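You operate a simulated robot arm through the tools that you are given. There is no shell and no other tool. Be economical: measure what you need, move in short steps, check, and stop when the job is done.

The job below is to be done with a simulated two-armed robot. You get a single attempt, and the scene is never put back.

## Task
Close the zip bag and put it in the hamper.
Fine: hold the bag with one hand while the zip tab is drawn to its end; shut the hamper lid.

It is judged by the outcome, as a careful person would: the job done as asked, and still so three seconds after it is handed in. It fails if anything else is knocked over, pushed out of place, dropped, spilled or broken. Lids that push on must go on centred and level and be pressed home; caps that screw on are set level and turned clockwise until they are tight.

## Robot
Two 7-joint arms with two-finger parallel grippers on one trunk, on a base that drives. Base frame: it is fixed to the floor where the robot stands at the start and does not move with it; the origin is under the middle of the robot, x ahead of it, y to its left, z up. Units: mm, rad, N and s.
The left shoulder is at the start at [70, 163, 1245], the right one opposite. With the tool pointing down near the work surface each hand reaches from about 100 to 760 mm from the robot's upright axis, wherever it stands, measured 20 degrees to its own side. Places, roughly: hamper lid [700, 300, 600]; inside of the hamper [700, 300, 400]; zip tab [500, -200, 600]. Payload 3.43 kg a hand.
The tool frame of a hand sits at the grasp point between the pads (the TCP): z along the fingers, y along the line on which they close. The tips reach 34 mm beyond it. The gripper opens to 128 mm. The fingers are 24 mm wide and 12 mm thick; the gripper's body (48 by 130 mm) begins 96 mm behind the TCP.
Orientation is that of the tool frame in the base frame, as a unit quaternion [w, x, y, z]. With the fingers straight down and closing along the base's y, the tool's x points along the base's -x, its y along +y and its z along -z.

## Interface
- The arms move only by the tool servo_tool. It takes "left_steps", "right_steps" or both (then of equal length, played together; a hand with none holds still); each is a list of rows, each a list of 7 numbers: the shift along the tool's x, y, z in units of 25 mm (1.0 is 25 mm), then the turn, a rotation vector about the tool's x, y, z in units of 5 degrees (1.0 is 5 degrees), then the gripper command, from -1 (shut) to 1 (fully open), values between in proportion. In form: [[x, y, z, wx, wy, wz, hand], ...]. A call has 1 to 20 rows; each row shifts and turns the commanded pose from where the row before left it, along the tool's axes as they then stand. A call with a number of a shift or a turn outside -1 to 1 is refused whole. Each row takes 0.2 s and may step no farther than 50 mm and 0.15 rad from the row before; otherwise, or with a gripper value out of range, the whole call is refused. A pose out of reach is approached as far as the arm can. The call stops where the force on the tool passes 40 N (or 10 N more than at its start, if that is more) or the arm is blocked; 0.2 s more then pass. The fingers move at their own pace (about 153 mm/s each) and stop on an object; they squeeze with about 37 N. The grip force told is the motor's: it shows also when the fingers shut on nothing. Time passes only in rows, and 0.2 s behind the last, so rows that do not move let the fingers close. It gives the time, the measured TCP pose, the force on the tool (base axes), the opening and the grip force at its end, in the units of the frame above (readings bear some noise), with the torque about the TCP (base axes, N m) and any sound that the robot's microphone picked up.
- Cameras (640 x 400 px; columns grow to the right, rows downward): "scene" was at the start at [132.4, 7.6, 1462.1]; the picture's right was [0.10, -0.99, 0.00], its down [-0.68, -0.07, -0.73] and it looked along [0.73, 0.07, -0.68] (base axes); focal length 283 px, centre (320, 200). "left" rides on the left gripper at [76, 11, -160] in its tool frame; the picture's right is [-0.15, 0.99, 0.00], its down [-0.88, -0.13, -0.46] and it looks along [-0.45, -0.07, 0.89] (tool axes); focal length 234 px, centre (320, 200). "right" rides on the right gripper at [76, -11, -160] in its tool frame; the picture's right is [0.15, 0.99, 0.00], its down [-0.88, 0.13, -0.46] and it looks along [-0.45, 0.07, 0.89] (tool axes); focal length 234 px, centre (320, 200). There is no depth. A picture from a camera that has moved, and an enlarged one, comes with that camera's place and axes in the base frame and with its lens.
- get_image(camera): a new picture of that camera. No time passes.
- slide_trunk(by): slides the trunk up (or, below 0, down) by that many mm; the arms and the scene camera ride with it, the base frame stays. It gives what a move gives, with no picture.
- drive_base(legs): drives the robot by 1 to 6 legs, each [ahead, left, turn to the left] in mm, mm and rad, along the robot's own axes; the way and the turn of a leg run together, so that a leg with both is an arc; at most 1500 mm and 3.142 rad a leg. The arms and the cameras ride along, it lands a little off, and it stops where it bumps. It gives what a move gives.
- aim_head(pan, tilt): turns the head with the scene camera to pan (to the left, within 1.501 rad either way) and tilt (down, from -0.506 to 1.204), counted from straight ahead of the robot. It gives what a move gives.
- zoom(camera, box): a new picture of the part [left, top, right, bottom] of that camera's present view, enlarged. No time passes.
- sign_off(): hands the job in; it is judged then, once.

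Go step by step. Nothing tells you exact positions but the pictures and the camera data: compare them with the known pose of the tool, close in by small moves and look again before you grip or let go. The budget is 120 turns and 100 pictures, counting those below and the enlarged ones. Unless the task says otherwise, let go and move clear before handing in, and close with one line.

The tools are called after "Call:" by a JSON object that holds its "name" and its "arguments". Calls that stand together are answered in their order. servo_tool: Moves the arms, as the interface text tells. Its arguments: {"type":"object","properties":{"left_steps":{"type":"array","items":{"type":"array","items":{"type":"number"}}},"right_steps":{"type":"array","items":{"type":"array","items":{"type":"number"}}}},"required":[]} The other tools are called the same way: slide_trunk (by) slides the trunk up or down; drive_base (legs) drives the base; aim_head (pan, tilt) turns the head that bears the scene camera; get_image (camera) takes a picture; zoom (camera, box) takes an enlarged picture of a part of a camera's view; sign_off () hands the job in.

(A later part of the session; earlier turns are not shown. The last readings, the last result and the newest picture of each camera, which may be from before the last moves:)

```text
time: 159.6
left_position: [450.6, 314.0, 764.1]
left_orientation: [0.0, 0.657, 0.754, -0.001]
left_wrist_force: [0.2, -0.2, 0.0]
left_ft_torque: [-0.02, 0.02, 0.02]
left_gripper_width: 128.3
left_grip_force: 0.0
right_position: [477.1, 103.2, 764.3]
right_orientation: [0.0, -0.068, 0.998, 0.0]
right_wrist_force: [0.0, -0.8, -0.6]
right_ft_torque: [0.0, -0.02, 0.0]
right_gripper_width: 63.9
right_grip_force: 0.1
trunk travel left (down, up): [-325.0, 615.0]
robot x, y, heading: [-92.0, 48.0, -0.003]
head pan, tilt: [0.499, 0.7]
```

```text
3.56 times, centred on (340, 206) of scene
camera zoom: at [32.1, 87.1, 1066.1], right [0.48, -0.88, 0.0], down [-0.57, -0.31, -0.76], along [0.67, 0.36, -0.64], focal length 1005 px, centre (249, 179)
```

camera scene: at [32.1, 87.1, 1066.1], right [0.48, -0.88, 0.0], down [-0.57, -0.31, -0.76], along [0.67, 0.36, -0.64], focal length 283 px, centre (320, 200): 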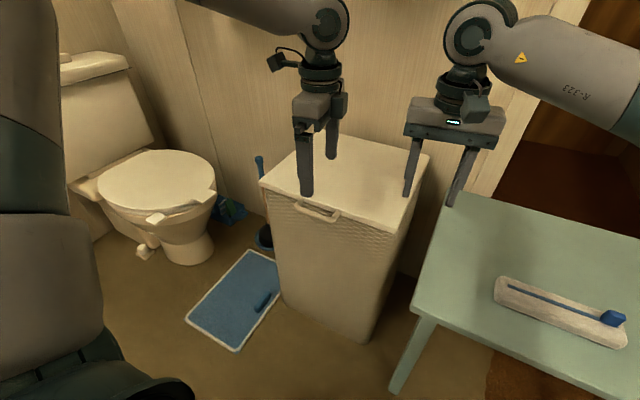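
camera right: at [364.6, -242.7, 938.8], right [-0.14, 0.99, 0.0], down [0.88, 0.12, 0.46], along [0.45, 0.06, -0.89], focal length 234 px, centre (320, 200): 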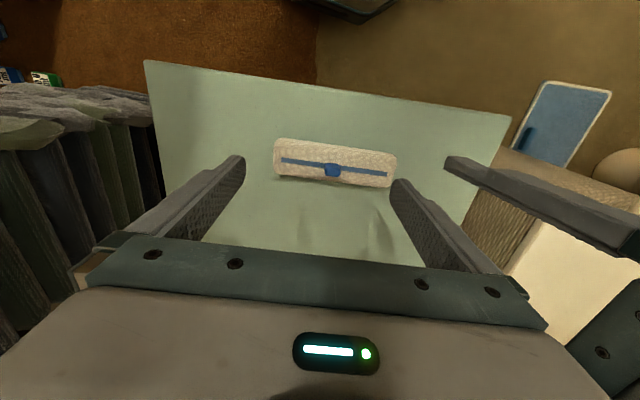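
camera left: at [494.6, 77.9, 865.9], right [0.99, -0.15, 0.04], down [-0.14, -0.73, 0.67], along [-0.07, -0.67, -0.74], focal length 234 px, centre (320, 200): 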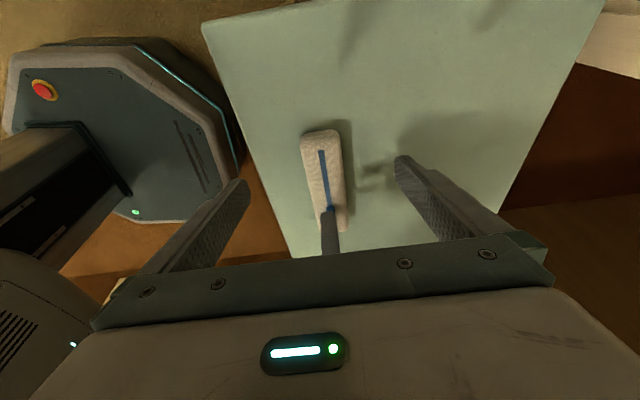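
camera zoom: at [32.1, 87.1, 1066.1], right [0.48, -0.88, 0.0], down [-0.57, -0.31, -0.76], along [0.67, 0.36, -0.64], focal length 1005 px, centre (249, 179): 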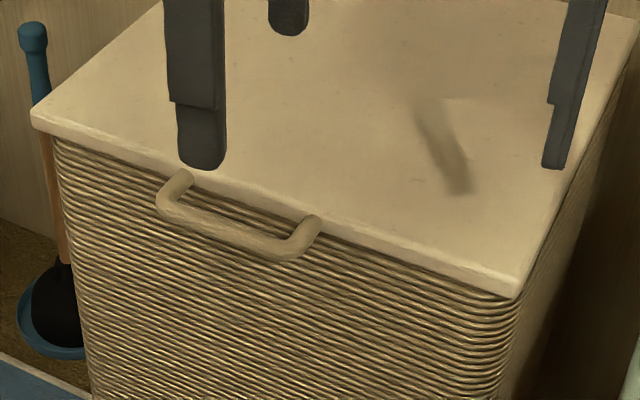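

The handle is a U-shaped bar on the lid's front edge, along y from about 289 to 399, with the bar near x≈467, z≈590. I'll drive closer so the left hand can grip it and follow the lid's swing.

Call:
{"name": "drive_base", "arguments": {"legs": [[180, 60, 0]]}}

Call:
{"name": "servo_tool", "arguments": {"left_steps": [[0, 0, 0, 0, 0, 1, 1], [0, 0, 0, 0, 0, 0.6, 1], [-0.2, -1, 0, 0, 0, 0, 1], [-0.2, -1, 0, 0, 0, 0, 1], [-0.2, -1, 0, 0, 0, 0, 1], [-0.2, -1, 0, 0, 0, 0, 0.5], [-0.2, -1, 0, 0, 0, 0, 0], [-0.2, -1, 0, 0, 0, 0, 0], [-0.1, -0.5, 0, 0, 0, 0, -0.2]]}}

Call:
{"name": "get_image", "arguments": {"camera": "left"}}

```text
time: 161.2
left_position: [630.9, 374.4, 763.7]
left_orientation: [0.0, 0.656, 0.755, -0.001]
left_wrist_force: [0.2, -0.8, 0.2]
left_ft_torque: [0.01, 0.03, 0.0]
left_gripper_width: 127.9
left_grip_force: 0.1
right_position: [658.9, 166.8, 761.4]
right_orientation: [0.0, -0.07, 0.998, 0.0]
right_wrist_force: [1.8, 0.2, -0.7]
right_ft_torque: [0.03, 0.02, -0.03]
right_gripper_width: 64.2
right_grip_force: 0.1
trunk travel left (down, up): [-325.0, 615.0]
robot x, y, heading: [87.1, 107.0, -0.001]
head pan, tilt: [0.499, 0.7]
```

```text
time: 163.2
left_position: [466.8, 342.3, 764.3]
left_orientation: [0.0, 0.706, 0.708, 0.0]
left_wrist_force: [-0.1, 0.1, -0.4]
left_ft_torque: [0.01, -0.01, 0.02]
left_gripper_width: 51.0
left_grip_force: 0.1
right_position: [656.9, 165.7, 762.5]
right_orientation: [0.0, -0.07, 0.998, 0.0]
right_wrist_force: [-0.4, -0.1, -0.1]
right_ft_torque: [0.0, 0.01, -0.02]
right_gripper_width: 63.7
right_grip_force: 0.1
trunk travel left (down, up): [-325.0, 615.0]
robot x, y, heading: [88.8, 106.4, -0.002]
head pan, tilt: [0.499, 0.7]
```

```text
33 pictures are left
camera left: at [477.9, 416.2, 922.9], right [0.99, -0.15, 0.0], down [-0.13, -0.88, 0.46], along [-0.07, -0.45, -0.89], focal length 234 px, centre (320, 200)
```

left: 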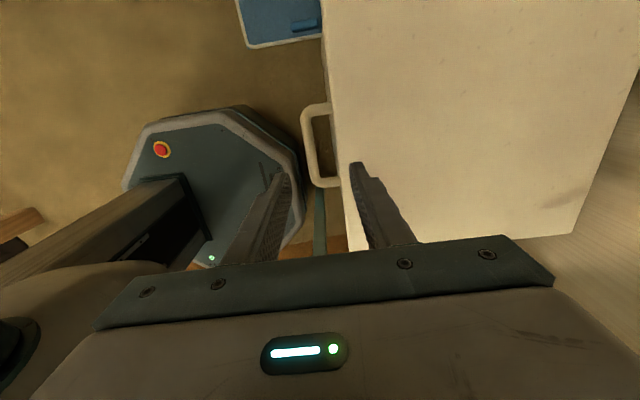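

From the wrist view the bar is at about x≈449, y≈333, z≈605, with the lid edge at x≈485. Aligning over it with a narrower opening and going partway down.

Call:
{"name": "servo_tool", "arguments": {"left_steps": [[-0.18, -0.36, 0.5, 0, 0, 0, -0.45], [-0.18, -0.36, 1, 0, 0, 0, -0.45], [0, 0, 1, 0, 0, 0, -0.45], [0, 0, 1, 0, 0, 0, -0.45]]}}

Call:
{"name": "zoom", "arguments": {"camera": "left", "box": [220, 80, 420, 240]}}

Call:
{"name": "zoom", "arguments": {"camera": "scene", "box": [250, 120, 430, 280]}}

```text
time: 164.2
left_position: [461.0, 333.1, 679.3]
left_orientation: [0.0, 0.707, 0.707, 0.0]
left_wrist_force: [0.8, 0.4, 0.3]
left_ft_torque: [0.0, 0.01, 0.0]
left_gripper_width: 35.3
left_grip_force: 0.1
left hand out of reach, approached as far as the arm can: row 3, 4
right_position: [658.3, 165.7, 762.2]
right_orientation: [0.0, -0.069, 0.998, 0.0]
right_wrist_force: [-0.3, -0.2, -0.3]
right_ft_torque: [0.0, 0.0, -0.02]
right_gripper_width: 63.9
right_grip_force: 0.1
trunk travel left (down, up): [-325.0, 615.0]
robot x, y, heading: [90.3, 107.6, 0.003]
head pan, tilt: [0.499, 0.7]
```

```text
2.50 times, centred on (320, 160) of left
camera zoom: at [473.1, 407.2, 838.2], right [0.99, -0.15, 0.0], down [-0.13, -0.88, 0.46], along [-0.07, -0.45, -0.89], focal length 585 px, centre (320, 300)
```

zoom: 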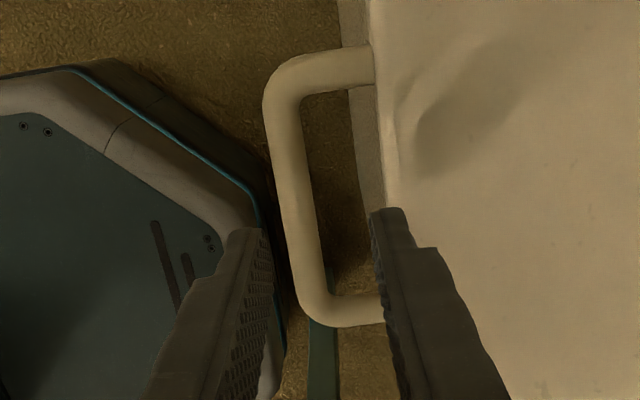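

```text
2.50 times, centred on (340, 200) of scene
camera zoom: at [213.2, 147.7, 1066.0], right [0.48, -0.88, 0.0], down [-0.57, -0.31, -0.76], along [0.67, 0.37, -0.64], focal length 707 px, centre (270, 200)
```

zoom: 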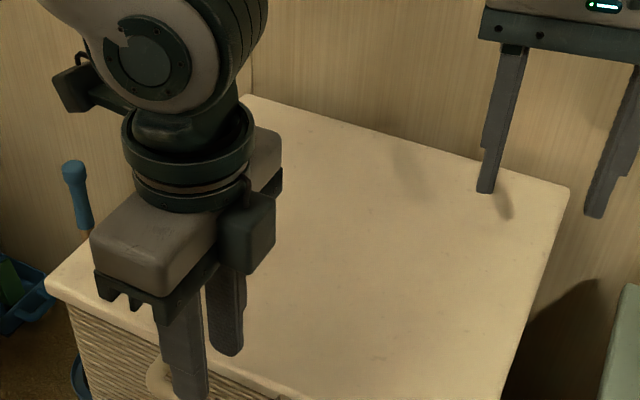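

The left arm is too close-in here. I'll back the base up 90 mm and re-align the hand over the bar.

Call:
{"name": "drive_base", "arguments": {"legs": [[-90, 0, 0]]}}

Call:
{"name": "servo_tool", "arguments": {"left_steps": [[0, 1, 0, 0, 0, 0, -0.45], [0, 1, 0, 0, 0, 0, -0.45], [0, 1, 0, 0, 0, 0, -0.45], [0, 0.16, 0, 0, 0, 0, -0.45], [0, 0, 0.4, 0, 0, 0, -0.45], [0, 0, 0.4, 0, 0, 0, -0.45]]}}

Call:
{"name": "zoom", "arguments": {"camera": "left", "box": [220, 80, 420, 240]}}

```text
time: 165.3
left_position: [371.2, 333.4, 681.0]
left_orientation: [0.001, 0.707, 0.707, 0.0]
left_wrist_force: [-0.4, 0.3, 0.5]
left_ft_torque: [0.0, -0.04, 0.0]
left_gripper_width: 35.3
left_grip_force: 0.1
right_position: [565.6, 167.0, 764.2]
right_orientation: [0.001, -0.069, 0.998, -0.001]
right_wrist_force: [-0.4, -0.4, 0.1]
right_ft_torque: [0.0, -0.02, 0.0]
right_gripper_width: 63.8
right_grip_force: 0.1
trunk travel left (down, up): [-325.0, 615.0]
robot x, y, heading: [-4.2, 113.0, -0.006]
head pan, tilt: [0.499, 0.7]
```

```text
time: 166.7
left_position: [450.7, 330.9, 660.5]
left_orientation: [0.0, 0.707, 0.707, -0.001]
left_wrist_force: [-0.5, -0.2, 0.4]
left_ft_torque: [0.02, -0.04, 0.01]
left_gripper_width: 35.2
left_grip_force: 0.0
right_position: [566.1, 164.5, 761.7]
right_orientation: [0.001, -0.069, 0.998, 0.0]
right_wrist_force: [-0.1, -0.8, 0.3]
right_ft_torque: [0.02, 0.0, -0.01]
right_gripper_width: 63.7
right_grip_force: 0.2
trunk travel left (down, up): [-325.0, 615.0]
robot x, y, heading: [-1.0, 108.4, 0.001]
head pan, tilt: [0.499, 0.7]
```

```text
2.50 times, centred on (320, 160) of left
camera zoom: at [461.7, 406.0, 819.2], right [0.99, -0.15, 0.0], down [-0.13, -0.88, 0.46], along [-0.07, -0.45, -0.89], focal length 585 px, centre (320, 300)
```

zoom: 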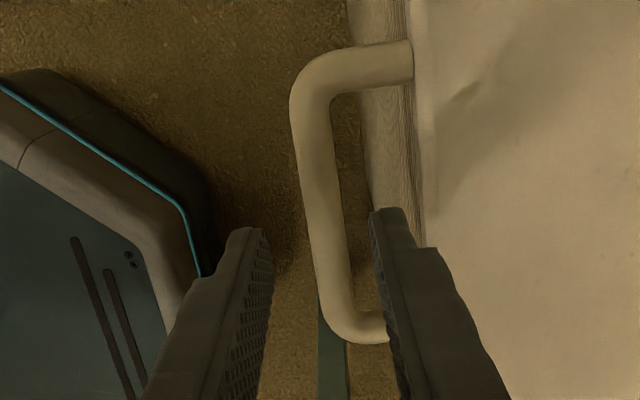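

The bar is centred between the fingers and the inner finger is over the gap. Lowering and gripping.

Call:
{"name": "servo_tool", "arguments": {"left_steps": [[0, 0, 0.45, 0, 0, 0, -0.45], [0, 0, 0.45, 0, 0, 0, -0.45], [0, 0, 0.4, 0, 0, 0, -0.45], [0, 0, 0, 0, 0, 0, -1], [0, 0, 0, 0, 0, 0, -1], [0, 0, 0, 0, 0, 0, -1]]}}

Call:
{"name": "zoom", "arguments": {"camera": "scene", "box": [250, 120, 450, 300]}}

```text
time: 168.1
left_position: [452.9, 331.6, 627.6]
left_orientation: [0.001, 0.708, 0.706, 0.0]
left_wrist_force: [29.2, 5.1, 4.3]
left_ft_torque: [0.11, -0.57, -0.88]
left_gripper_width: 13.7
left_grip_force: 44.8
right_position: [568.4, 165.8, 761.4]
right_orientation: [-0.001, -0.069, 0.998, 0.0]
right_wrist_force: [0.4, -0.2, -0.1]
right_ft_torque: [-0.03, 0.03, 0.0]
right_gripper_width: 64.0
right_grip_force: 0.0
trunk travel left (down, up): [-325.0, 615.0]
robot x, y, heading: [-0.5, 105.5, -0.003]
head pan, tilt: [0.499, 0.7]
```

```text
2.22 times, centred on (350, 210) of scene
camera zoom: at [124.2, 148.0, 1065.9], right [0.48, -0.88, 0.0], down [-0.57, -0.31, -0.76], along [0.67, 0.37, -0.65], focal length 628 px, centre (253, 178)
```

zoom: 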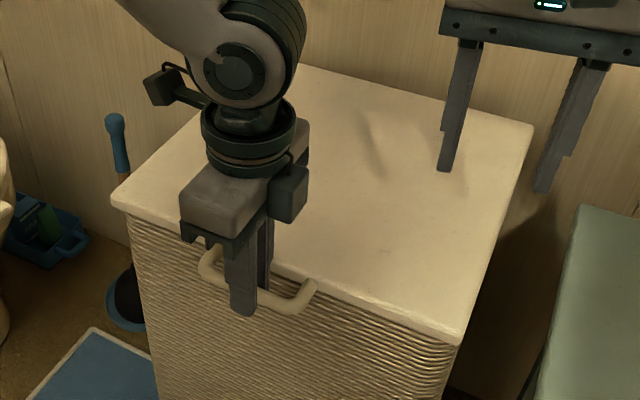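

Bar gripped (13.7 mm). I'll centre the hand to relieve the side force and lift along the first 10° of the lid's arc.

Call:
{"name": "servo_tool", "arguments": {"left_steps": [[0, 0.12, 0, 0, 0, 0, -1], [0, 0.03, -0.65, 0, 0, 0, -1], [0, 0.03, -0.65, 0, 0, 0, -1], [0, 0.08, -0.65, 0, 0, 0, -1], [0, 0.09, -0.65, 0, 0, 0, -1]]}}

Call:
{"name": "zoom", "arguments": {"camera": "scene", "box": [250, 120, 450, 300]}}

```text
time: 169.3
left_position: [459.4, 333.5, 692.2]
left_orientation: [-0.001, 0.707, 0.707, -0.002]
left_wrist_force: [10.4, -8.7, -3.4]
left_ft_torque: [-0.45, -0.21, -0.87]
left_gripper_width: 13.6
left_grip_force: 45.2
right_position: [566.3, 166.7, 762.1]
right_orientation: [-0.001, -0.069, 0.998, -0.001]
right_wrist_force: [0.0, 0.0, 0.3]
right_ft_torque: [0.01, -0.01, 0.0]
right_gripper_width: 64.1
right_grip_force: 0.0
trunk travel left (down, up): [-325.0, 615.0]
robot x, y, heading: [-3.8, 107.6, -0.0]
head pan, tilt: [0.499, 0.7]
```

```text
2.22 times, centred on (350, 210) of scene
camera zoom: at [123.1, 147.1, 1065.9], right [0.48, -0.88, 0.0], down [-0.57, -0.31, -0.76], along [0.67, 0.37, -0.64], focal length 628 px, centre (253, 178)
```

zoom: 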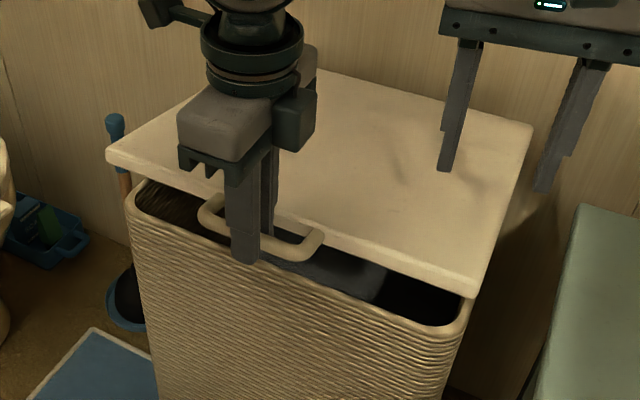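

The lid opens freely. The right hand is above the lid's path, so I'll move it clear to the right, then continue the arc to about 45°.

Call:
{"name": "servo_tool", "arguments": {"right_steps": [[0, -1, -0.5, 0, 0, 0, 0], [0, -1, -0.5, 0, 0, 0, 0], [0, -1, -0.5, 0, 0, 0, 0], [0.5, -1, -0.5, 0, 0, 0, 0], [0.5, -1, 0, 0, 0, 0, 0], [0.5, -1, 0, 0, 0, 0, 0], [0.5, -1, 0, 0, 0, 0, 0], [0.5, -1, 0, 0, 0, 0, 0], [0.5, -1, 0, 0, 0, 0, 0], [0.5, -1, 0, 0, 0, 0, 0]]}}

Call:
{"name": "servo_tool", "arguments": {"left_steps": [[0, 0.14, -0.64, 0, 0, 0, -1], [0, 0.14, -0.64, 0, 0, 0, -1], [0, 0.2, -0.62, 0, 0, 0, -1], [0, 0.2, -0.62, 0, 0, 0, -1], [0, 0.25, -0.61, 0, 0, 0, -1], [0, 0.25, -0.61, 0, 0, 0, -1], [0, 0.3, -0.58, 0, 0, 0, -1], [0, 0.3, -0.58, 0, 0, 0, -1], [0, 0.36, -0.55, 0, 0, 0, -1], [0, 0.36, -0.55, 0, 0, 0, -1], [0, 0.4, -0.52, 0, 0, 0, -1], [0, 0.4, -0.52, 0, 0, 0, -1], [0, 0.44, -0.48, 0, 0, 0, -1], [0, 0.44, -0.48, 0, 0, 0, -1]]}}

Call:
{"name": "get_image", "arguments": {"camera": "scene"}}

```text
time: 171.5
left_position: [459.4, 332.6, 692.0]
left_orientation: [-0.001, 0.707, 0.707, 0.0]
left_wrist_force: [6.7, -17.7, -2.1]
left_ft_torque: [0.66, -0.26, -0.77]
left_gripper_width: 13.4
left_grip_force: 44.9
right_position: [515.2, -94.3, 810.7]
right_orientation: [0.001, -0.07, 0.998, 0.001]
right_wrist_force: [-0.8, -0.4, 0.7]
right_ft_torque: [-0.01, 0.01, -0.02]
right_gripper_width: 63.8
right_grip_force: 0.0
trunk travel left (down, up): [-325.0, 615.0]
robot x, y, heading: [-4.8, 107.4, 0.001]
head pan, tilt: [0.499, 0.7]
```

```text
time: 174.5
left_position: [561.4, 333.2, 894.0]
left_orientation: [0.0, 0.707, 0.707, 0.0]
left_wrist_force: [-8.6, -5.0, 4.1]
left_ft_torque: [-0.17, 0.34, -0.61]
left_gripper_width: 13.3
left_grip_force: 45.1
right_position: [512.7, -94.6, 811.7]
right_orientation: [0.001, -0.069, 0.998, 0.001]
right_wrist_force: [-0.8, 0.2, 0.5]
right_ft_torque: [-0.01, 0.0, -0.01]
right_gripper_width: 63.9
right_grip_force: 0.0
trunk travel left (down, up): [-325.0, 615.0]
robot x, y, heading: [-4.4, 105.7, -0.0]
head pan, tilt: [0.499, 0.7]
```

```text
27 pictures are left
camera scene: at [120.7, 147.0, 1066.3], right [0.48, -0.88, 0.0], down [-0.56, -0.31, -0.77], along [0.67, 0.37, -0.64], focal length 283 px, centre (320, 200)
```

scene: 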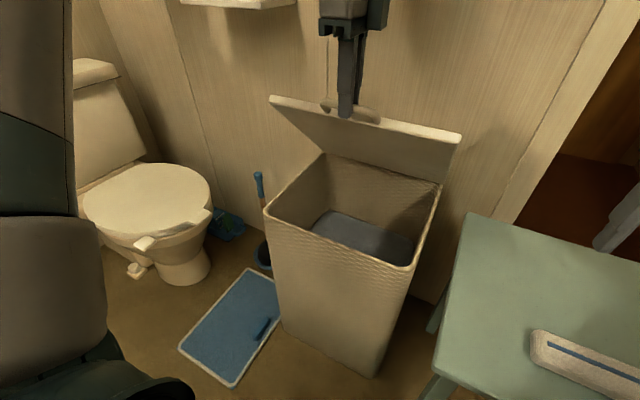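

The lid is at about 45° with little force, and I can see dark cloth inside. Continuing the arc toward 75°.

Call:
{"name": "servo_tool", "arguments": {"left_steps": [[0, 0.47, -0.45, 0, 0, 0, -1], [0, 0.49, -0.43, 0, 0, 0, -1], [0, 0.51, -0.41, 0, 0, 0, -1], [0, 0.53, -0.39, 0, 0, 0, -1], [0, 0.545, -0.365, 0, 0, 0, -1], [0, 0.56, -0.34, 0, 0, 0, -1], [0, 0.575, -0.315, 0, 0, 0, -1], [0, 0.59, -0.29, 0, 0, 0, -1], [0, 0.6, -0.264, 0, 0, 0, -1], [0, 0.61, -0.24, 0, 0, 0, -1], [0, 0.62, -0.21, 0, 0, 0, -1], [0, 0.63, -0.184, 0, 0, 0, -1]]}}

Call:
{"name": "aim_head", "arguments": {"pan": 0.4, "tilt": 0.3}}

Call:
{"name": "get_image", "arguments": {"camera": "scene"}}

```text
time: 176.4
left_position: [634.9, 364.4, 948.3]
left_orientation: [0.004, 0.71, 0.704, -0.002]
left_wrist_force: [-3.8, -11.5, 2.8]
left_ft_torque: [-0.85, 0.0, 0.08]
left_gripper_width: 13.9
left_grip_force: 45.6
left hand out of reach, approached as far as the arm can: row 4, 5, 6, 7, 8, 9
right_position: [513.5, -95.3, 812.5]
right_orientation: [0.001, -0.068, 0.998, 0.001]
right_wrist_force: [-0.5, -0.1, 0.0]
right_ft_torque: [0.0, -0.02, 0.01]
right_gripper_width: 64.1
right_grip_force: 0.0
trunk travel left (down, up): [-325.0, 615.0]
robot x, y, heading: [0.1, 108.9, -0.003]
head pan, tilt: [0.499, 0.7]
stopped in row 9 (left hand): the force on the tool passed its limit (the readings are from after the stop); the commanded pose is now the measured one
```

```text
time: 177.3
left_position: [632.7, 365.8, 949.1]
left_orientation: [0.001, 0.71, 0.705, -0.001]
left_wrist_force: [-4.2, -23.1, 4.8]
left_ft_torque: [-1.56, 0.07, 0.01]
left_gripper_width: 13.7
left_grip_force: 45.0
right_position: [512.7, -96.1, 811.6]
right_orientation: [0.0, -0.069, 0.998, 0.002]
right_wrist_force: [0.7, 0.0, -0.2]
right_ft_torque: [-0.01, -0.07, 0.02]
right_gripper_width: 63.9
right_grip_force: 0.1
trunk travel left (down, up): [-325.0, 615.0]
robot x, y, heading: [2.7, 108.0, -0.004]
head pan, tilt: [0.4, 0.3]
```

```text
26 pictures are left
camera scene: at [132.6, 140.1, 1102.4], right [0.39, -0.92, 0.0], down [-0.27, -0.11, -0.96], along [0.88, 0.37, -0.29], focal length 283 px, centre (320, 200)
```

scene: 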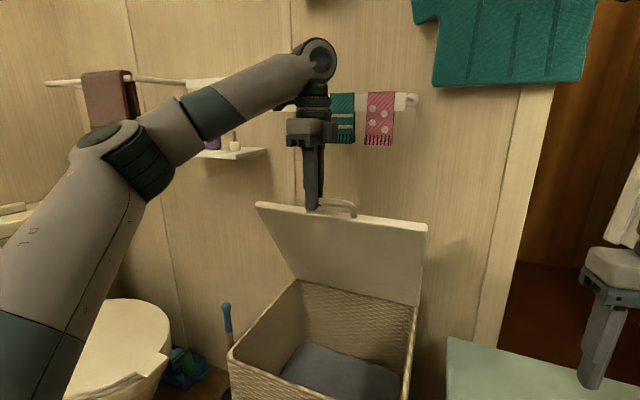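

The lid is about 60° open and the left arm is at its reach. I'll loosen the fingers into a cage around the bar to see whether the lid stays up by itself; the robot-side finger still blocks it from falling.

Call:
{"name": "servo_tool", "arguments": {"left_steps": [[0, 0, 0, 0, 0, 0, -0.6], [0, 0, 0, 0, 0, 0, -0.45], [0, 0, 0, 0, 0, 0, -0.45], [0, 0, 0, 0, 0, 0, -0.45]]}}

Call:
{"name": "zoom", "arguments": {"camera": "scene", "box": [230, 30, 450, 230]}}

```text
time: 178.3
left_position: [633.9, 366.1, 948.3]
left_orientation: [0.001, 0.709, 0.705, -0.002]
left_wrist_force: [-4.9, -18.4, 6.2]
left_ft_torque: [-0.53, 0.05, -0.23]
left_gripper_width: 32.7
left_grip_force: 0.0
right_position: [512.5, -95.3, 811.9]
right_orientation: [0.001, -0.069, 0.998, 0.0]
right_wrist_force: [0.3, -0.1, -0.1]
right_ft_torque: [-0.01, 0.03, 0.01]
right_gripper_width: 63.9
right_grip_force: 0.0
trunk travel left (down, up): [-325.0, 615.0]
robot x, y, heading: [-1.9, 110.0, -0.003]
head pan, tilt: [0.4, 0.3]
```

```text
2.00 times, centred on (340, 130) of scene
camera zoom: at [132.6, 140.8, 1102.4], right [0.39, -0.92, 0.0], down [-0.27, -0.11, -0.96], along [0.88, 0.37, -0.29], focal length 565 px, centre (280, 340)
```

zoom: 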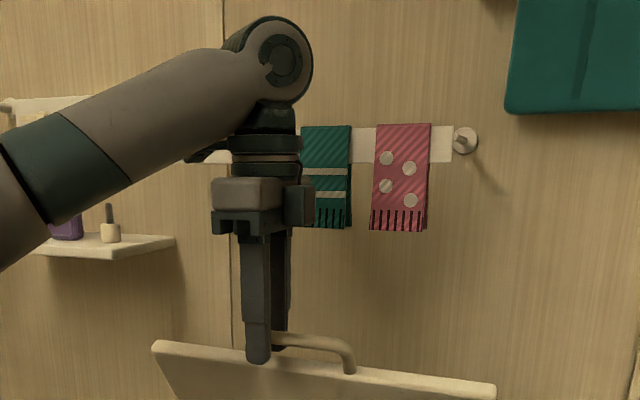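

The lid leans on the robot-side finger, so it won't stay up on its own here. I'll re-centre on the bar and drive the base forward 60 mm; the finger pushes the lid up as the bar slides.

Call:
{"name": "servo_tool", "arguments": {"left_steps": [[-0.5, 0, 0, 0, 0, 0, -0.45], [-0.5, 0, 0, 0, 0, 0, -0.45]]}}

Call:
{"name": "drive_base", "arguments": {"legs": [[60, 0, 0]]}}

Call:
{"name": "get_image", "arguments": {"camera": "scene"}}

```text
time: 178.9
left_position: [625.5, 354.7, 940.5]
left_orientation: [0.001, 0.709, 0.706, -0.002]
left_wrist_force: [0.1, -0.1, 0.3]
left_ft_torque: [0.02, -0.01, -0.01]
left_gripper_width: 35.3
left_grip_force: 0.0
left hand out of reach, approached as far as the arm can: row 1, 2
right_position: [513.7, -95.3, 812.1]
right_orientation: [0.0, -0.069, 0.998, 0.0]
right_wrist_force: [-0.6, 0.0, -0.1]
right_ft_torque: [0.04, 0.01, -0.03]
right_gripper_width: 63.9
right_grip_force: 0.0
trunk travel left (down, up): [-325.0, 615.0]
robot x, y, heading: [-4.4, 109.9, -0.001]
head pan, tilt: [0.4, 0.3]
```

```text
time: 180.0
left_position: [684.0, 353.4, 942.3]
left_orientation: [0.001, 0.71, 0.704, -0.001]
left_wrist_force: [-10.0, -0.7, -9.8]
left_ft_torque: [-0.06, -4.63, 0.36]
left_gripper_width: 38.1
left_grip_force: 44.7
right_position: [576.9, -94.1, 811.7]
right_orientation: [-0.001, -0.07, 0.998, 0.0]
right_wrist_force: [-0.4, -0.2, 0.9]
right_ft_torque: [-0.02, 0.0, 0.01]
right_gripper_width: 64.1
right_grip_force: 0.0
trunk travel left (down, up): [-325.0, 615.0]
robot x, y, heading: [63.0, 112.4, 0.002]
head pan, tilt: [0.4, 0.3]
stopped in leg 1: the force on the tool passed its limit (the readings are from after the stop); the commanded pose is now the measured one
```

```text
24 pictures are left
camera scene: at [194.5, 143.2, 1102.3], right [0.39, -0.92, 0.0], down [-0.27, -0.12, -0.96], along [0.88, 0.37, -0.3], focal length 283 px, centre (320, 200)
```

scene: 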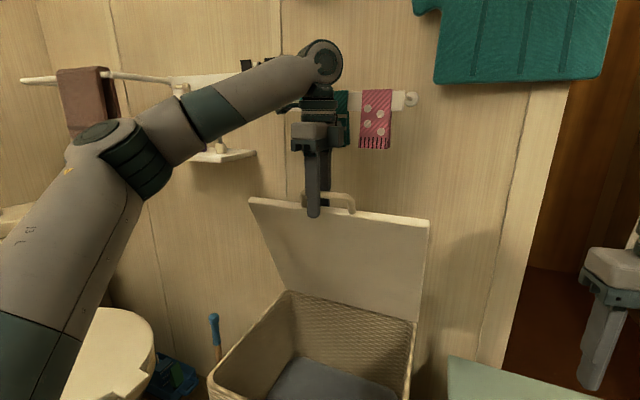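

With the hand re-centred the force fell to zero, so the lid seems to hold by itself; now it's steeper and the fingers are a bit wedged. I'll ease the hand up and check the forces.

Call:
{"name": "servo_tool", "arguments": {"left_steps": [[0, 0, -0.3, 0, 0, 0, -0.45], [0, 0, -0.3, 0, 0, 0, -0.45]]}}

Call:
{"name": "servo_tool", "arguments": {"left_steps": [[0, -0.2, -0.2, 0, 0, 0, -0.4], [0, 0, 0, 0, 0, 0, -0.4], [0, 0, 0, 0, 0, 0, -0.4]]}}

Call:
{"name": "zoom", "arguments": {"camera": "scene", "box": [240, 70, 440, 270]}}

```text
time: 180.5
left_position: [683.0, 354.7, 944.1]
left_orientation: [-0.002, 0.711, 0.704, -0.004]
left_wrist_force: [-7.6, -2.6, -17.7]
left_ft_torque: [-0.37, -4.34, 0.55]
left_gripper_width: 37.4
left_grip_force: 45.2
left hand out of reach, approached as far as the arm can: row 2
right_position: [575.6, -93.3, 810.8]
right_orientation: [-0.001, -0.069, 0.998, 0.0]
right_wrist_force: [0.1, 0.2, 0.0]
right_ft_torque: [0.05, 0.03, 0.02]
right_gripper_width: 63.9
right_grip_force: 0.1
trunk travel left (down, up): [-325.0, 615.0]
robot x, y, heading: [57.4, 106.8, 0.0]
head pan, tilt: [0.4, 0.3]
stopped in row 2 (left hand): the force on the tool passed its limit (the readings are from after the stop); the commanded pose is now the measured one
```

```text
time: 181.3
left_position: [678.8, 353.7, 951.4]
left_orientation: [-0.002, 0.711, 0.704, -0.005]
left_wrist_force: [-0.5, -0.5, -0.1]
left_ft_torque: [-0.03, 0.0, 0.01]
left_gripper_width: 38.6
left_grip_force: 0.0
right_position: [576.1, -94.1, 811.5]
right_orientation: [0.001, -0.069, 0.998, 0.0]
right_wrist_force: [0.0, 0.2, 0.0]
right_ft_torque: [-0.03, 0.02, 0.02]
right_gripper_width: 64.0
right_grip_force: 0.1
trunk travel left (down, up): [-325.0, 615.0]
robot x, y, heading: [59.2, 106.3, 0.002]
head pan, tilt: [0.4, 0.3]
```

```text
2.00 times, centred on (340, 170) of scene
camera zoom: at [195.6, 142.8, 1102.2], right [0.39, -0.92, 0.0], down [-0.27, -0.11, -0.96], along [0.88, 0.37, -0.3], focal length 565 px, centre (280, 260)
```

zoom: 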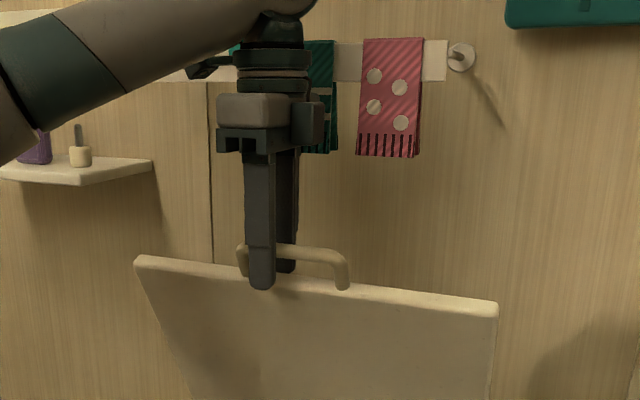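

Call:
{"name": "servo_tool", "arguments": {"left_steps": [[0, -0.5, 0, 0, 0, 0, 0], [0, -0.5, 0, 0, 0, 0, 0], [0, 0, 0, 0, 0, 0, 0], [0, 0, 0, 0, 0, 0, 0], [0, 0, 0, 0, 0, 0, 0]]}}

Call:
{"name": "zoom", "arguments": {"camera": "scene", "box": [240, 70, 440, 270]}}

```text
time: 182.5
left_position: [651.7, 354.4, 949.9]
left_orientation: [-0.001, 0.711, 0.704, -0.005]
left_wrist_force: [1.4, -0.4, -0.1]
left_ft_torque: [-0.01, 0.0, 0.03]
left_gripper_width: 64.2
left_grip_force: 0.0
right_position: [574.5, -93.8, 811.2]
right_orientation: [0.0, -0.069, 0.998, 0.001]
right_wrist_force: [0.2, 0.0, 0.2]
right_ft_torque: [0.01, 0.01, 0.0]
right_gripper_width: 63.9
right_grip_force: 0.0
trunk travel left (down, up): [-325.0, 615.0]
robot x, y, heading: [59.4, 106.9, 0.001]
head pan, tilt: [0.4, 0.3]
```

```text
2.00 times, centred on (340, 170) of scene
camera zoom: at [195.5, 142.8, 1102.2], right [0.39, -0.92, 0.0], down [-0.27, -0.11, -0.96], along [0.88, 0.37, -0.3], focal length 565 px, centre (280, 260)
```

zoom: 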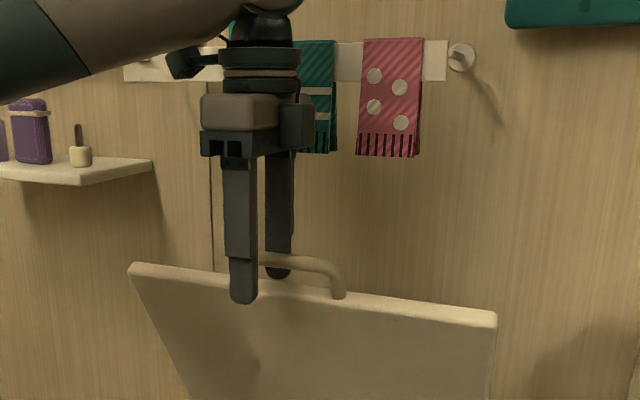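

The lid came down slightly. I'll wait about two seconds and compare.

Call:
{"name": "servo_tool", "arguments": {"left_steps": [[0, 0, 0, 0, 0, 0, 0], [0, 0, 0, 0, 0, 0, 0], [0, 0, 0, 0, 0, 0, 0], [0, 0, 0, 0, 0, 0, 0], [0, 0, 0, 0, 0, 0, 0], [0, 0, 0, 0, 0, 0, 0], [0, 0, 0, 0, 0, 0, 0], [0, 0, 0, 0, 0, 0, 0], [0, 0, 0, 0, 0, 0, 0], [0, 0, 0, 0, 0, 0, 0]]}}

Call:
{"name": "zoom", "arguments": {"camera": "scene", "box": [240, 70, 440, 270]}}

```text
time: 184.7
left_position: [651.9, 354.3, 949.9]
left_orientation: [-0.001, 0.711, 0.703, -0.005]
left_wrist_force: [0.0, -0.1, 0.0]
left_ft_torque: [0.0, 0.0, -0.01]
left_gripper_width: 64.0
left_grip_force: 0.0
right_position: [576.5, -94.1, 811.7]
right_orientation: [0.001, -0.069, 0.998, 0.0]
right_wrist_force: [-0.2, 0.7, 0.4]
right_ft_torque: [0.04, -0.01, 0.02]
right_gripper_width: 64.0
right_grip_force: 0.1
trunk travel left (down, up): [-325.0, 615.0]
robot x, y, heading: [62.4, 104.8, -0.002]
head pan, tilt: [0.4, 0.3]
```

```text
2.00 times, centred on (340, 170) of scene
camera zoom: at [195.5, 142.8, 1102.2], right [0.39, -0.92, 0.0], down [-0.27, -0.11, -0.96], along [0.88, 0.37, -0.3], focal length 565 px, centre (280, 260)
```

zoom: 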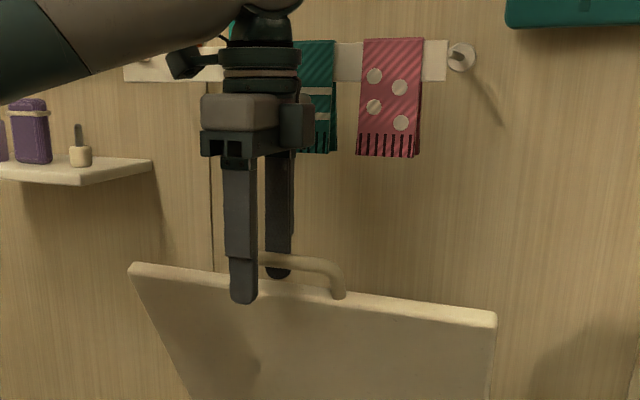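

The lid holds its position on its own at about 65°. I'll lift the left hand clear and back, then turn the base 0.25 rad left so the right arm can serve both the bag and the hamper.

Call:
{"name": "servo_tool", "arguments": {"left_steps": [[0, 0, -0.8, 0, 0, 0, 0.2], [0, 0, -0.8, 0, 0, 0, 0.2], [0, 0, -0.8, 0, 0, 0, 0.2], [0, -1, 0, 0, 0, 0, 0.2], [0, -1, 0, 0, 0, 0, 0.2], [0, -1, 0, 0, 0, 0, 0.2], [0, -1, 0, 0, 0, 0, 0.2], [0, -1, 0, 0, 0, 0, 0.2]], "right_steps": [[0, 0, 0, 0, 0, -1, 0.5], [0, 0, 0, 0, 0, -1, 1], [0, 0, 0, 0, 0, -1, 1], [0, 0, 0, 0, 0, -1, 1], [0, 0, 0, 0, 0, -1, 1], [0, 0, 0, 0, 0, -1, 1], [0, 0, 0, 0, 0, -1, 1], [0, 0, 0, 0, 0, -1, 1]]}}

Call:
{"name": "drive_base", "arguments": {"legs": [[-30, 0, 0.25]]}}

Call:
{"name": "aim_head", "arguments": {"pan": -0.25, "tilt": 0.7}}

Call:
{"name": "get_image", "arguments": {"camera": "scene"}}

```text
time: 186.5
left_position: [519.7, 361.0, 1007.1]
left_orientation: [-0.002, 0.71, 0.704, -0.004]
left_wrist_force: [0.0, -1.0, 0.9]
left_ft_torque: [-0.02, -0.03, 0.05]
left_gripper_width: 76.9
left_grip_force: 0.0
left hand out of reach, approached as far as the arm can: row 3
right_position: [575.3, -95.0, 811.9]
right_orientation: [0.0, -0.407, 0.914, 0.0]
right_wrist_force: [-0.4, -0.2, 1.0]
right_ft_torque: [0.0, -0.03, 0.01]
right_gripper_width: 128.0
right_grip_force: 0.2
trunk travel left (down, up): [-325.0, 615.0]
robot x, y, heading: [60.5, 106.8, 0.004]
head pan, tilt: [0.4, 0.3]
```

```text
time: 187.8
left_position: [413.7, 463.5, 1008.2]
left_orientation: [-0.001, 0.618, 0.786, -0.005]
left_wrist_force: [-0.6, 0.4, -0.1]
left_ft_torque: [-0.03, -0.02, 0.0]
left_gripper_width: 76.9
left_grip_force: 0.1
right_position: [580.1, 35.0, 810.1]
right_orientation: [0.0, -0.517, 0.856, 0.0]
right_wrist_force: [-0.3, -0.3, 0.4]
right_ft_torque: [-0.03, 0.0, -0.05]
right_gripper_width: 127.9
right_grip_force: 0.0
trunk travel left (down, up): [-325.0, 615.0]
robot x, y, heading: [29.4, 101.9, 0.253]
head pan, tilt: [0.4, 0.3]
```

```text
time: 188.8
left_position: [414.3, 463.4, 1007.0]
left_orientation: [-0.002, 0.618, 0.786, -0.005]
left_wrist_force: [-0.1, 0.2, -0.2]
left_ft_torque: [-0.02, -0.01, 0.02]
left_gripper_width: 76.7
left_grip_force: 0.0
right_position: [579.7, 35.1, 810.9]
right_orientation: [0.0, -0.516, 0.856, 0.0]
right_wrist_force: [-1.0, 0.6, -0.6]
right_ft_torque: [-0.03, 0.01, 0.0]
right_gripper_width: 128.1
right_grip_force: 0.2
trunk travel left (down, up): [-325.0, 615.0]
robot x, y, heading: [30.3, 102.8, 0.249]
head pan, tilt: [-0.25, 0.7]
```

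```text
20 pictures are left
camera scene: at [163.1, 115.1, 1066.1], right [0.0, -1.0, 0.0], down [-0.64, 0.0, -0.77], along [0.77, 0.0, -0.64], focal length 283 px, centre (320, 200)
```

scene: 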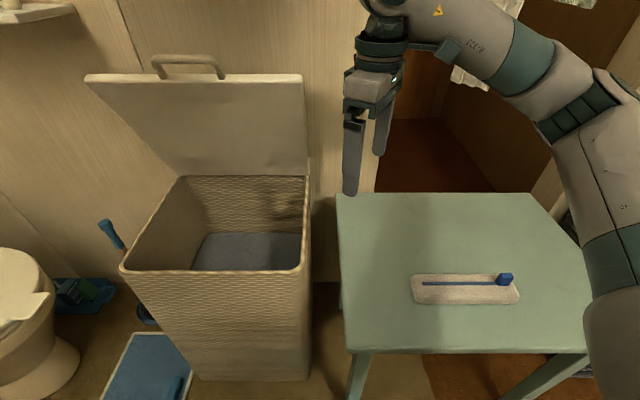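

The lid stays open and the bag is at about (480, -161). Squaring the right wrist and moving above the bag's middle.

Call:
{"name": "servo_tool", "arguments": {"right_steps": [[0, 0, 0, 0, 0, -1, 1], [0, 0, 0, 0, 0, -1, 1], [0, 0, 0, 0, 0, -1, 1], [0, 0, 0, 0, 0, -1, 1], [0, 0, 0, 0, 0, -1, 1], [0, 0, 0, 0, 0, -0.6, 1], [1, 0.5, 0, 0, 0, 0, 1], [1, 0.5, 0, 0, 0, 0, 1], [1, 0.5, 0, 0, 0, 0, 1], [1, 0.5, 0, 0, 0, 0, 1], [1, 0.5, 0.8, 0, 0, 0, 1], [1, 0.5, 0.8, 0, 0, 0, 1], [1, 0.5, 1, 0, 0, 0, 1], [0.9, 0.5, 1, 0, 0, 0, 1]]}}

Call:
{"name": "zoom", "arguments": {"camera": "right", "box": [160, 40, 480, 240]}}

```text
time: 191.8
left_position: [414.3, 464.7, 1007.5]
left_orientation: [-0.001, 0.618, 0.786, -0.005]
left_wrist_force: [-0.3, -1.0, -0.2]
left_ft_torque: [0.01, -0.01, 0.02]
left_gripper_width: 76.8
left_grip_force: 0.0
right_position: [442.0, -121.1, 733.3]
right_orientation: [0.001, 0.708, -0.707, 0.001]
right_wrist_force: [0.8, -0.3, -0.6]
right_ft_torque: [-0.03, -0.04, -0.02]
right_gripper_width: 127.9
right_grip_force: 0.0
right hand out of reach, approached as far as the arm can: row 5, 6, 11, 12, 13, 14
trunk travel left (down, up): [-325.0, 615.0]
robot x, y, heading: [28.0, 104.6, 0.248]
head pan, tilt: [-0.25, 0.7]
```

```text
2.00 times, centred on (320, 140) of right
camera zoom: at [453.7, -196.7, 893.6], right [-0.99, -0.15, 0.0], down [-0.13, 0.88, 0.45], along [-0.07, 0.45, -0.89], focal length 468 px, centre (320, 320)
```

zoom: 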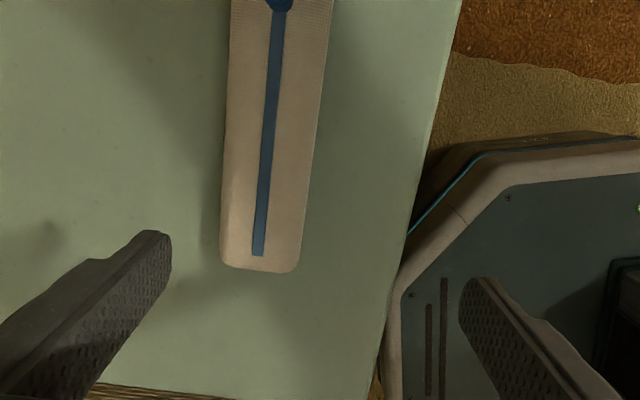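

The right wrist yaw limit bites again, so the left hand will carry the bag instead. I'll retract the right hand and drive back to a spot where the left reaches the bag's middle.

Call:
{"name": "servo_tool", "arguments": {"right_steps": [[0, 0, -0.6, 0, 0, 1, 1], [0, 0, -0.6, 0, 0, 1, 1], [0, 0, -0.6, 0, 0, 1, 0.5], [0, 0, -0.6, 0, 0, 1, 0], [0, 0, -0.6, 0, 0, 1, 0], [0, 0, -0.6, 0, 0, 1, 0], [0, 0, -0.6, 0, 0, 1, 0], [0, 0, -0.6, 0, 0, 1, 0], [0, 0, 0, 0, 0, 1, 0], [0, 0, 0, 0, 0, 1, 0]]}}

Call:
{"name": "drive_base", "arguments": {"legs": [[-120, 0, 0], [0, 0, -0.35], [0, -410, 0]]}}

```text
time: 194.0
left_position: [415.3, 462.7, 1007.0]
left_orientation: [-0.001, 0.617, 0.787, -0.005]
left_wrist_force: [0.3, 0.4, 0.5]
left_ft_torque: [0.02, 0.03, 0.0]
left_gripper_width: 77.1
left_grip_force: 0.1
right_position: [442.2, -120.2, 854.7]
right_orientation: [0.0, -0.343, 0.939, 0.0]
right_wrist_force: [0.3, -1.1, -0.3]
right_ft_torque: [0.01, 0.0, 0.02]
right_gripper_width: 64.1
right_grip_force: 0.1
trunk travel left (down, up): [-325.0, 615.0]
robot x, y, heading: [28.2, 105.3, 0.249]
head pan, tilt: [-0.25, 0.7]
```

```text
time: 198.5
left_position: [353.7, -132.6, 1007.2]
left_orientation: [-0.002, 0.743, 0.669, -0.005]
left_wrist_force: [0.0, 0.2, 0.3]
left_ft_torque: [0.04, -0.01, 0.0]
left_gripper_width: 76.7
left_grip_force: 0.0
right_position: [183.0, -690.2, 854.3]
right_orientation: [-0.001, -0.177, 0.984, 0.0]
right_wrist_force: [-0.3, -1.5, 0.7]
right_ft_torque: [0.0, 0.0, -0.02]
right_gripper_width: 64.0
right_grip_force: 0.0
trunk travel left (down, up): [-325.0, 615.0]
robot x, y, heading: [-129.9, -336.2, -0.097]
head pan, tilt: [-0.25, 0.7]
```

Call:
{"name": "servo_tool", "arguments": {"left_steps": [[0, 0, 0, 0, 0, -1, 1], [0, 0, 1, 0, 0, -0.2, 1], [-0.2, 0.5, 1, 0, 0, 0, 1], [-0.2, 0.5, 1, 0, 0, 0, 1], [-0.2, 0.5, 1, 0, 0, 0, 1], [-0.2, 0.5, 1, 0, 0, 0, 1], [-0.2, 0.5, 1, 0, 0, 0, 1], [-0.2, 0.5, 1, 0, 0, 0, 1], [0, 0.5, 1, 0, 0, 0, 1], [0, 0.5, 1, 0, 0, 0, 1], [0, 0.5, 1, 0, 0, 0, 1], [0, 0.6, 1, 0, 0, 0, 1], [0, 0, 0.6, 0, 0, 0, 1]]}}

Call:
{"name": "get_image", "arguments": {"camera": "left"}}

```text
time: 201.3
left_position: [479.3, -163.4, 716.0]
left_orientation: [-0.002, 0.708, 0.706, -0.004]
left_wrist_force: [-0.1, 0.2, 0.9]
left_ft_torque: [0.02, 0.02, 0.02]
left_gripper_width: 128.2
left_grip_force: 0.1
right_position: [183.3, -690.0, 854.8]
right_orientation: [0.0, -0.177, 0.984, 0.0]
right_wrist_force: [0.7, 0.2, 0.4]
right_ft_torque: [-0.05, 0.02, 0.0]
right_gripper_width: 64.2
right_grip_force: 0.1
trunk travel left (down, up): [-325.0, 615.0]
robot x, y, heading: [-127.6, -341.6, -0.099]
head pan, tilt: [-0.25, 0.7]
```

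```text
18 pictures are left
camera left: at [491.0, -88.3, 874.8], right [0.99, -0.15, -0.01], down [-0.13, -0.88, 0.46], along [-0.08, -0.45, -0.89], focal length 234 px, centre (320, 200)
```

left: 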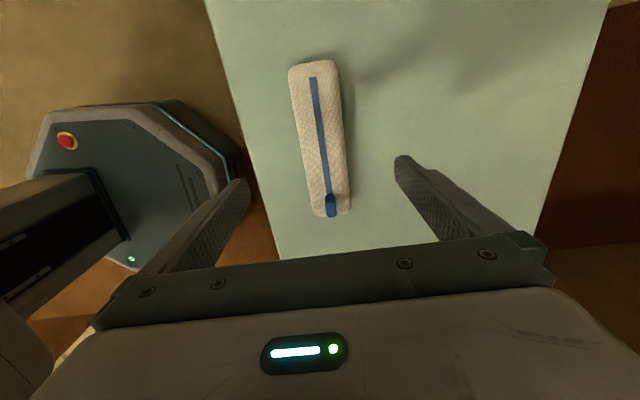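

The bag's centre is at (478, -165), right below the left hand. Lowering and gripping.

Call:
{"name": "servo_tool", "arguments": {"left_steps": [[0, 0, 1, 0, 0, 0, 1], [0, 0, 1, 0, 0, 0, 1], [0, 0, 1, 0, 0, 0, 1], [0, 0, 1, 0, 0, 0, 1], [0, 0, 0.8, 0, 0, 0, 1], [0, 0, 0, 0, 0, 0, -1], [0, 0, 0, 0, 0, 0, -1], [0, 0, 0, 0, 0, 0, -1]]}}

Call:
{"name": "servo_tool", "arguments": {"left_steps": [[0, 0, -0.5, 0, 0, 0, -1], [0, 0, -0.5, 0, 0, 0, -1], [0, 0, -1, 0, 0, 0, -1], [0, 0, -1, 0, 0, 0, -1], [0, 0, -1, 0, 0, 0, -1], [0, 0, -1, 0, 0, 0, -1], [0, 0, -1, 0, 0, 0, -1]]}}

Call:
{"name": "get_image", "arguments": {"camera": "left"}}

```text
time: 203.1
left_position: [476.5, -163.6, 597.1]
left_orientation: [-0.002, 0.708, 0.706, -0.004]
left_wrist_force: [-0.2, -0.9, 0.3]
left_ft_torque: [0.0, 0.01, -0.03]
left_gripper_width: 57.1
left_grip_force: 37.1
right_position: [183.4, -690.6, 854.6]
right_orientation: [0.0, -0.177, 0.984, 0.0]
right_wrist_force: [-0.4, -0.1, -0.3]
right_ft_torque: [0.01, -0.04, -0.03]
right_gripper_width: 64.1
right_grip_force: 0.0
trunk travel left (down, up): [-325.0, 615.0]
robot x, y, heading: [-126.7, -342.0, -0.1]
head pan, tilt: [-0.25, 0.7]
```

```text
time: 204.7
left_position: [478.2, -161.2, 746.6]
left_orientation: [-0.002, 0.708, 0.706, -0.003]
left_wrist_force: [0.1, 0.1, -2.1]
left_ft_torque: [0.04, 0.01, 0.01]
left_gripper_width: 57.3
left_grip_force: 36.4
right_position: [183.1, -689.6, 855.6]
right_orientation: [0.0, -0.177, 0.984, -0.001]
right_wrist_force: [0.4, -0.3, -0.4]
right_ft_torque: [0.04, 0.02, 0.02]
right_gripper_width: 64.0
right_grip_force: 0.0
trunk travel left (down, up): [-325.0, 615.0]
robot x, y, heading: [-129.5, -338.3, -0.1]
head pan, tilt: [-0.25, 0.7]
```

```text
17 pictures are left
camera left: at [491.3, -86.5, 904.7], right [0.99, -0.15, -0.01], down [-0.13, -0.88, 0.46], along [-0.08, -0.45, -0.89], focal length 234 px, centre (320, 200)
```

left: 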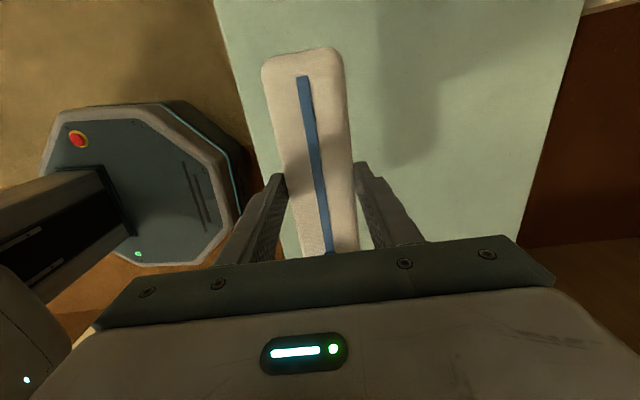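

The bag is held level at its centre with the zip closed. I'll lower it slightly, then drive left and forward to bring it over the open hamper.

Call:
{"name": "drive_base", "arguments": {"legs": [[0, 0, 0.1], [0, 436, 0]]}}

Call:
{"name": "servo_tool", "arguments": {"left_steps": [[0, 0, 0.7, 0, 0, 0, -1], [0, 0, 0.7, 0, 0, 0, -1]]}}

Call:
{"name": "aim_head", "arguments": {"pan": 0.4, "tilt": 0.6}}

Call:
{"name": "get_image", "arguments": {"camera": "scene"}}

```text
time: 207.8
left_position: [455.9, 330.6, 745.7]
left_orientation: [-0.002, 0.672, 0.741, -0.005]
left_wrist_force: [0.3, 0.0, -1.5]
left_ft_torque: [0.0, 0.03, 0.03]
left_gripper_width: 57.3
left_grip_force: 36.6
right_position: [216.3, -224.4, 854.5]
right_orientation: [0.0, -0.226, 0.974, -0.001]
right_wrist_force: [-0.4, -0.6, 1.1]
right_ft_torque: [0.0, 0.0, 0.03]
right_gripper_width: 64.1
right_grip_force: 0.1
trunk travel left (down, up): [-325.0, 615.0]
robot x, y, heading: [-129.6, 92.5, 0.0]
head pan, tilt: [-0.25, 0.7]
```

```text
time: 208.4
left_position: [457.7, 330.5, 709.6]
left_orientation: [-0.002, 0.671, 0.742, -0.006]
left_wrist_force: [0.3, 0.7, -0.7]
left_ft_torque: [0.02, 0.02, -0.02]
left_gripper_width: 57.2
left_grip_force: 37.4
right_position: [214.3, -224.5, 854.8]
right_orientation: [0.0, -0.226, 0.974, 0.001]
right_wrist_force: [0.6, -0.4, 0.0]
right_ft_torque: [0.02, 0.0, 0.0]
right_gripper_width: 64.1
right_grip_force: 0.1
trunk travel left (down, up): [-325.0, 615.0]
robot x, y, heading: [-131.3, 93.3, 0.003]
head pan, tilt: [-0.25, 0.7]
```

```text
time: 209.5
left_position: [455.4, 330.1, 710.2]
left_orientation: [-0.003, 0.672, 0.74, -0.003]
left_wrist_force: [0.2, 0.0, -0.3]
left_ft_torque: [0.03, 0.04, 0.01]
left_gripper_width: 57.4
left_grip_force: 36.9
right_position: [215.6, -225.9, 856.0]
right_orientation: [0.0, -0.225, 0.974, 0.0]
right_wrist_force: [-1.1, 0.0, 0.5]
right_ft_torque: [0.0, -0.03, -0.03]
right_gripper_width: 64.0
right_grip_force: 0.1
trunk travel left (down, up): [-325.0, 615.0]
robot x, y, heading: [-131.5, 95.0, -0.001]
head pan, tilt: [0.4, 0.6]
```

```text
16 pictures are left
camera scene: at [0.7, 126.2, 1074.7], right [0.39, -0.92, 0.0], down [-0.52, -0.22, -0.82], along [0.76, 0.32, -0.57], focal length 283 px, centre (320, 200)
```

scene: 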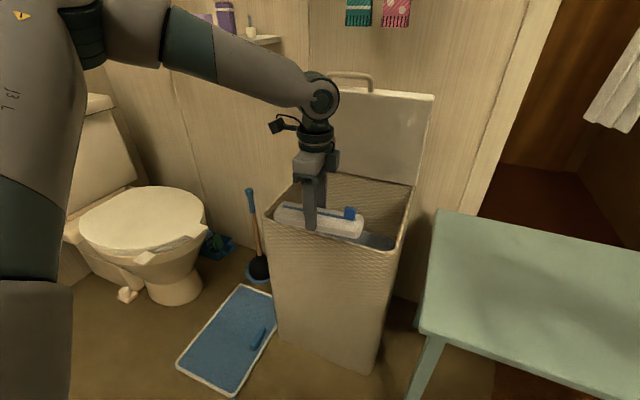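

Bag level and clear above the rim. Driving forward 135 mm over the opening.

Call:
{"name": "drive_base", "arguments": {"legs": [[135, 0, 0]]}}

Call:
{"name": "get_image", "arguments": {"camera": "scene"}}

Call:
{"name": "get_image", "arguments": {"camera": "left"}}

```text
time: 210.8
left_position: [593.9, 330.8, 710.6]
left_orientation: [-0.003, 0.671, 0.741, -0.005]
left_wrist_force: [-0.3, -0.4, -1.1]
left_ft_torque: [-0.01, 0.03, 0.04]
left_gripper_width: 57.6
left_grip_force: 37.1
right_position: [352.8, -224.3, 854.0]
right_orientation: [0.0, -0.227, 0.974, 0.001]
right_wrist_force: [0.9, 0.6, -0.5]
right_ft_torque: [0.02, 0.02, -0.01]
right_gripper_width: 64.0
right_grip_force: 0.1
trunk travel left (down, up): [-325.0, 615.0]
robot x, y, heading: [4.8, 95.4, 0.004]
head pan, tilt: [0.4, 0.6]
```

```text
15 pictures are left
camera scene: at [137.7, 126.9, 1074.5], right [0.39, -0.92, 0.0], down [-0.52, -0.22, -0.82], along [0.76, 0.32, -0.57], focal length 283 px, centre (320, 200)
```

scene: 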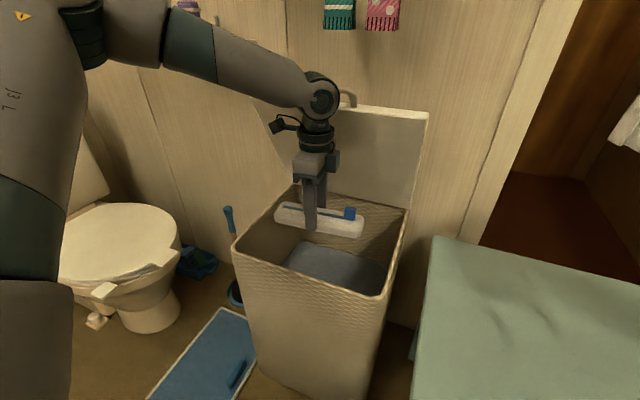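

```text
14 pictures are left
camera left: at [598.3, 407.1, 867.9], right [1.0, -0.05, -0.01], down [-0.04, -0.89, 0.46], along [-0.03, -0.46, -0.89], focal length 234 px, centre (320, 200)
```

left: 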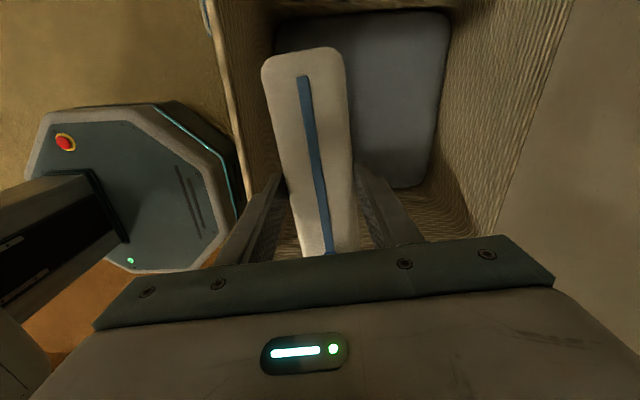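

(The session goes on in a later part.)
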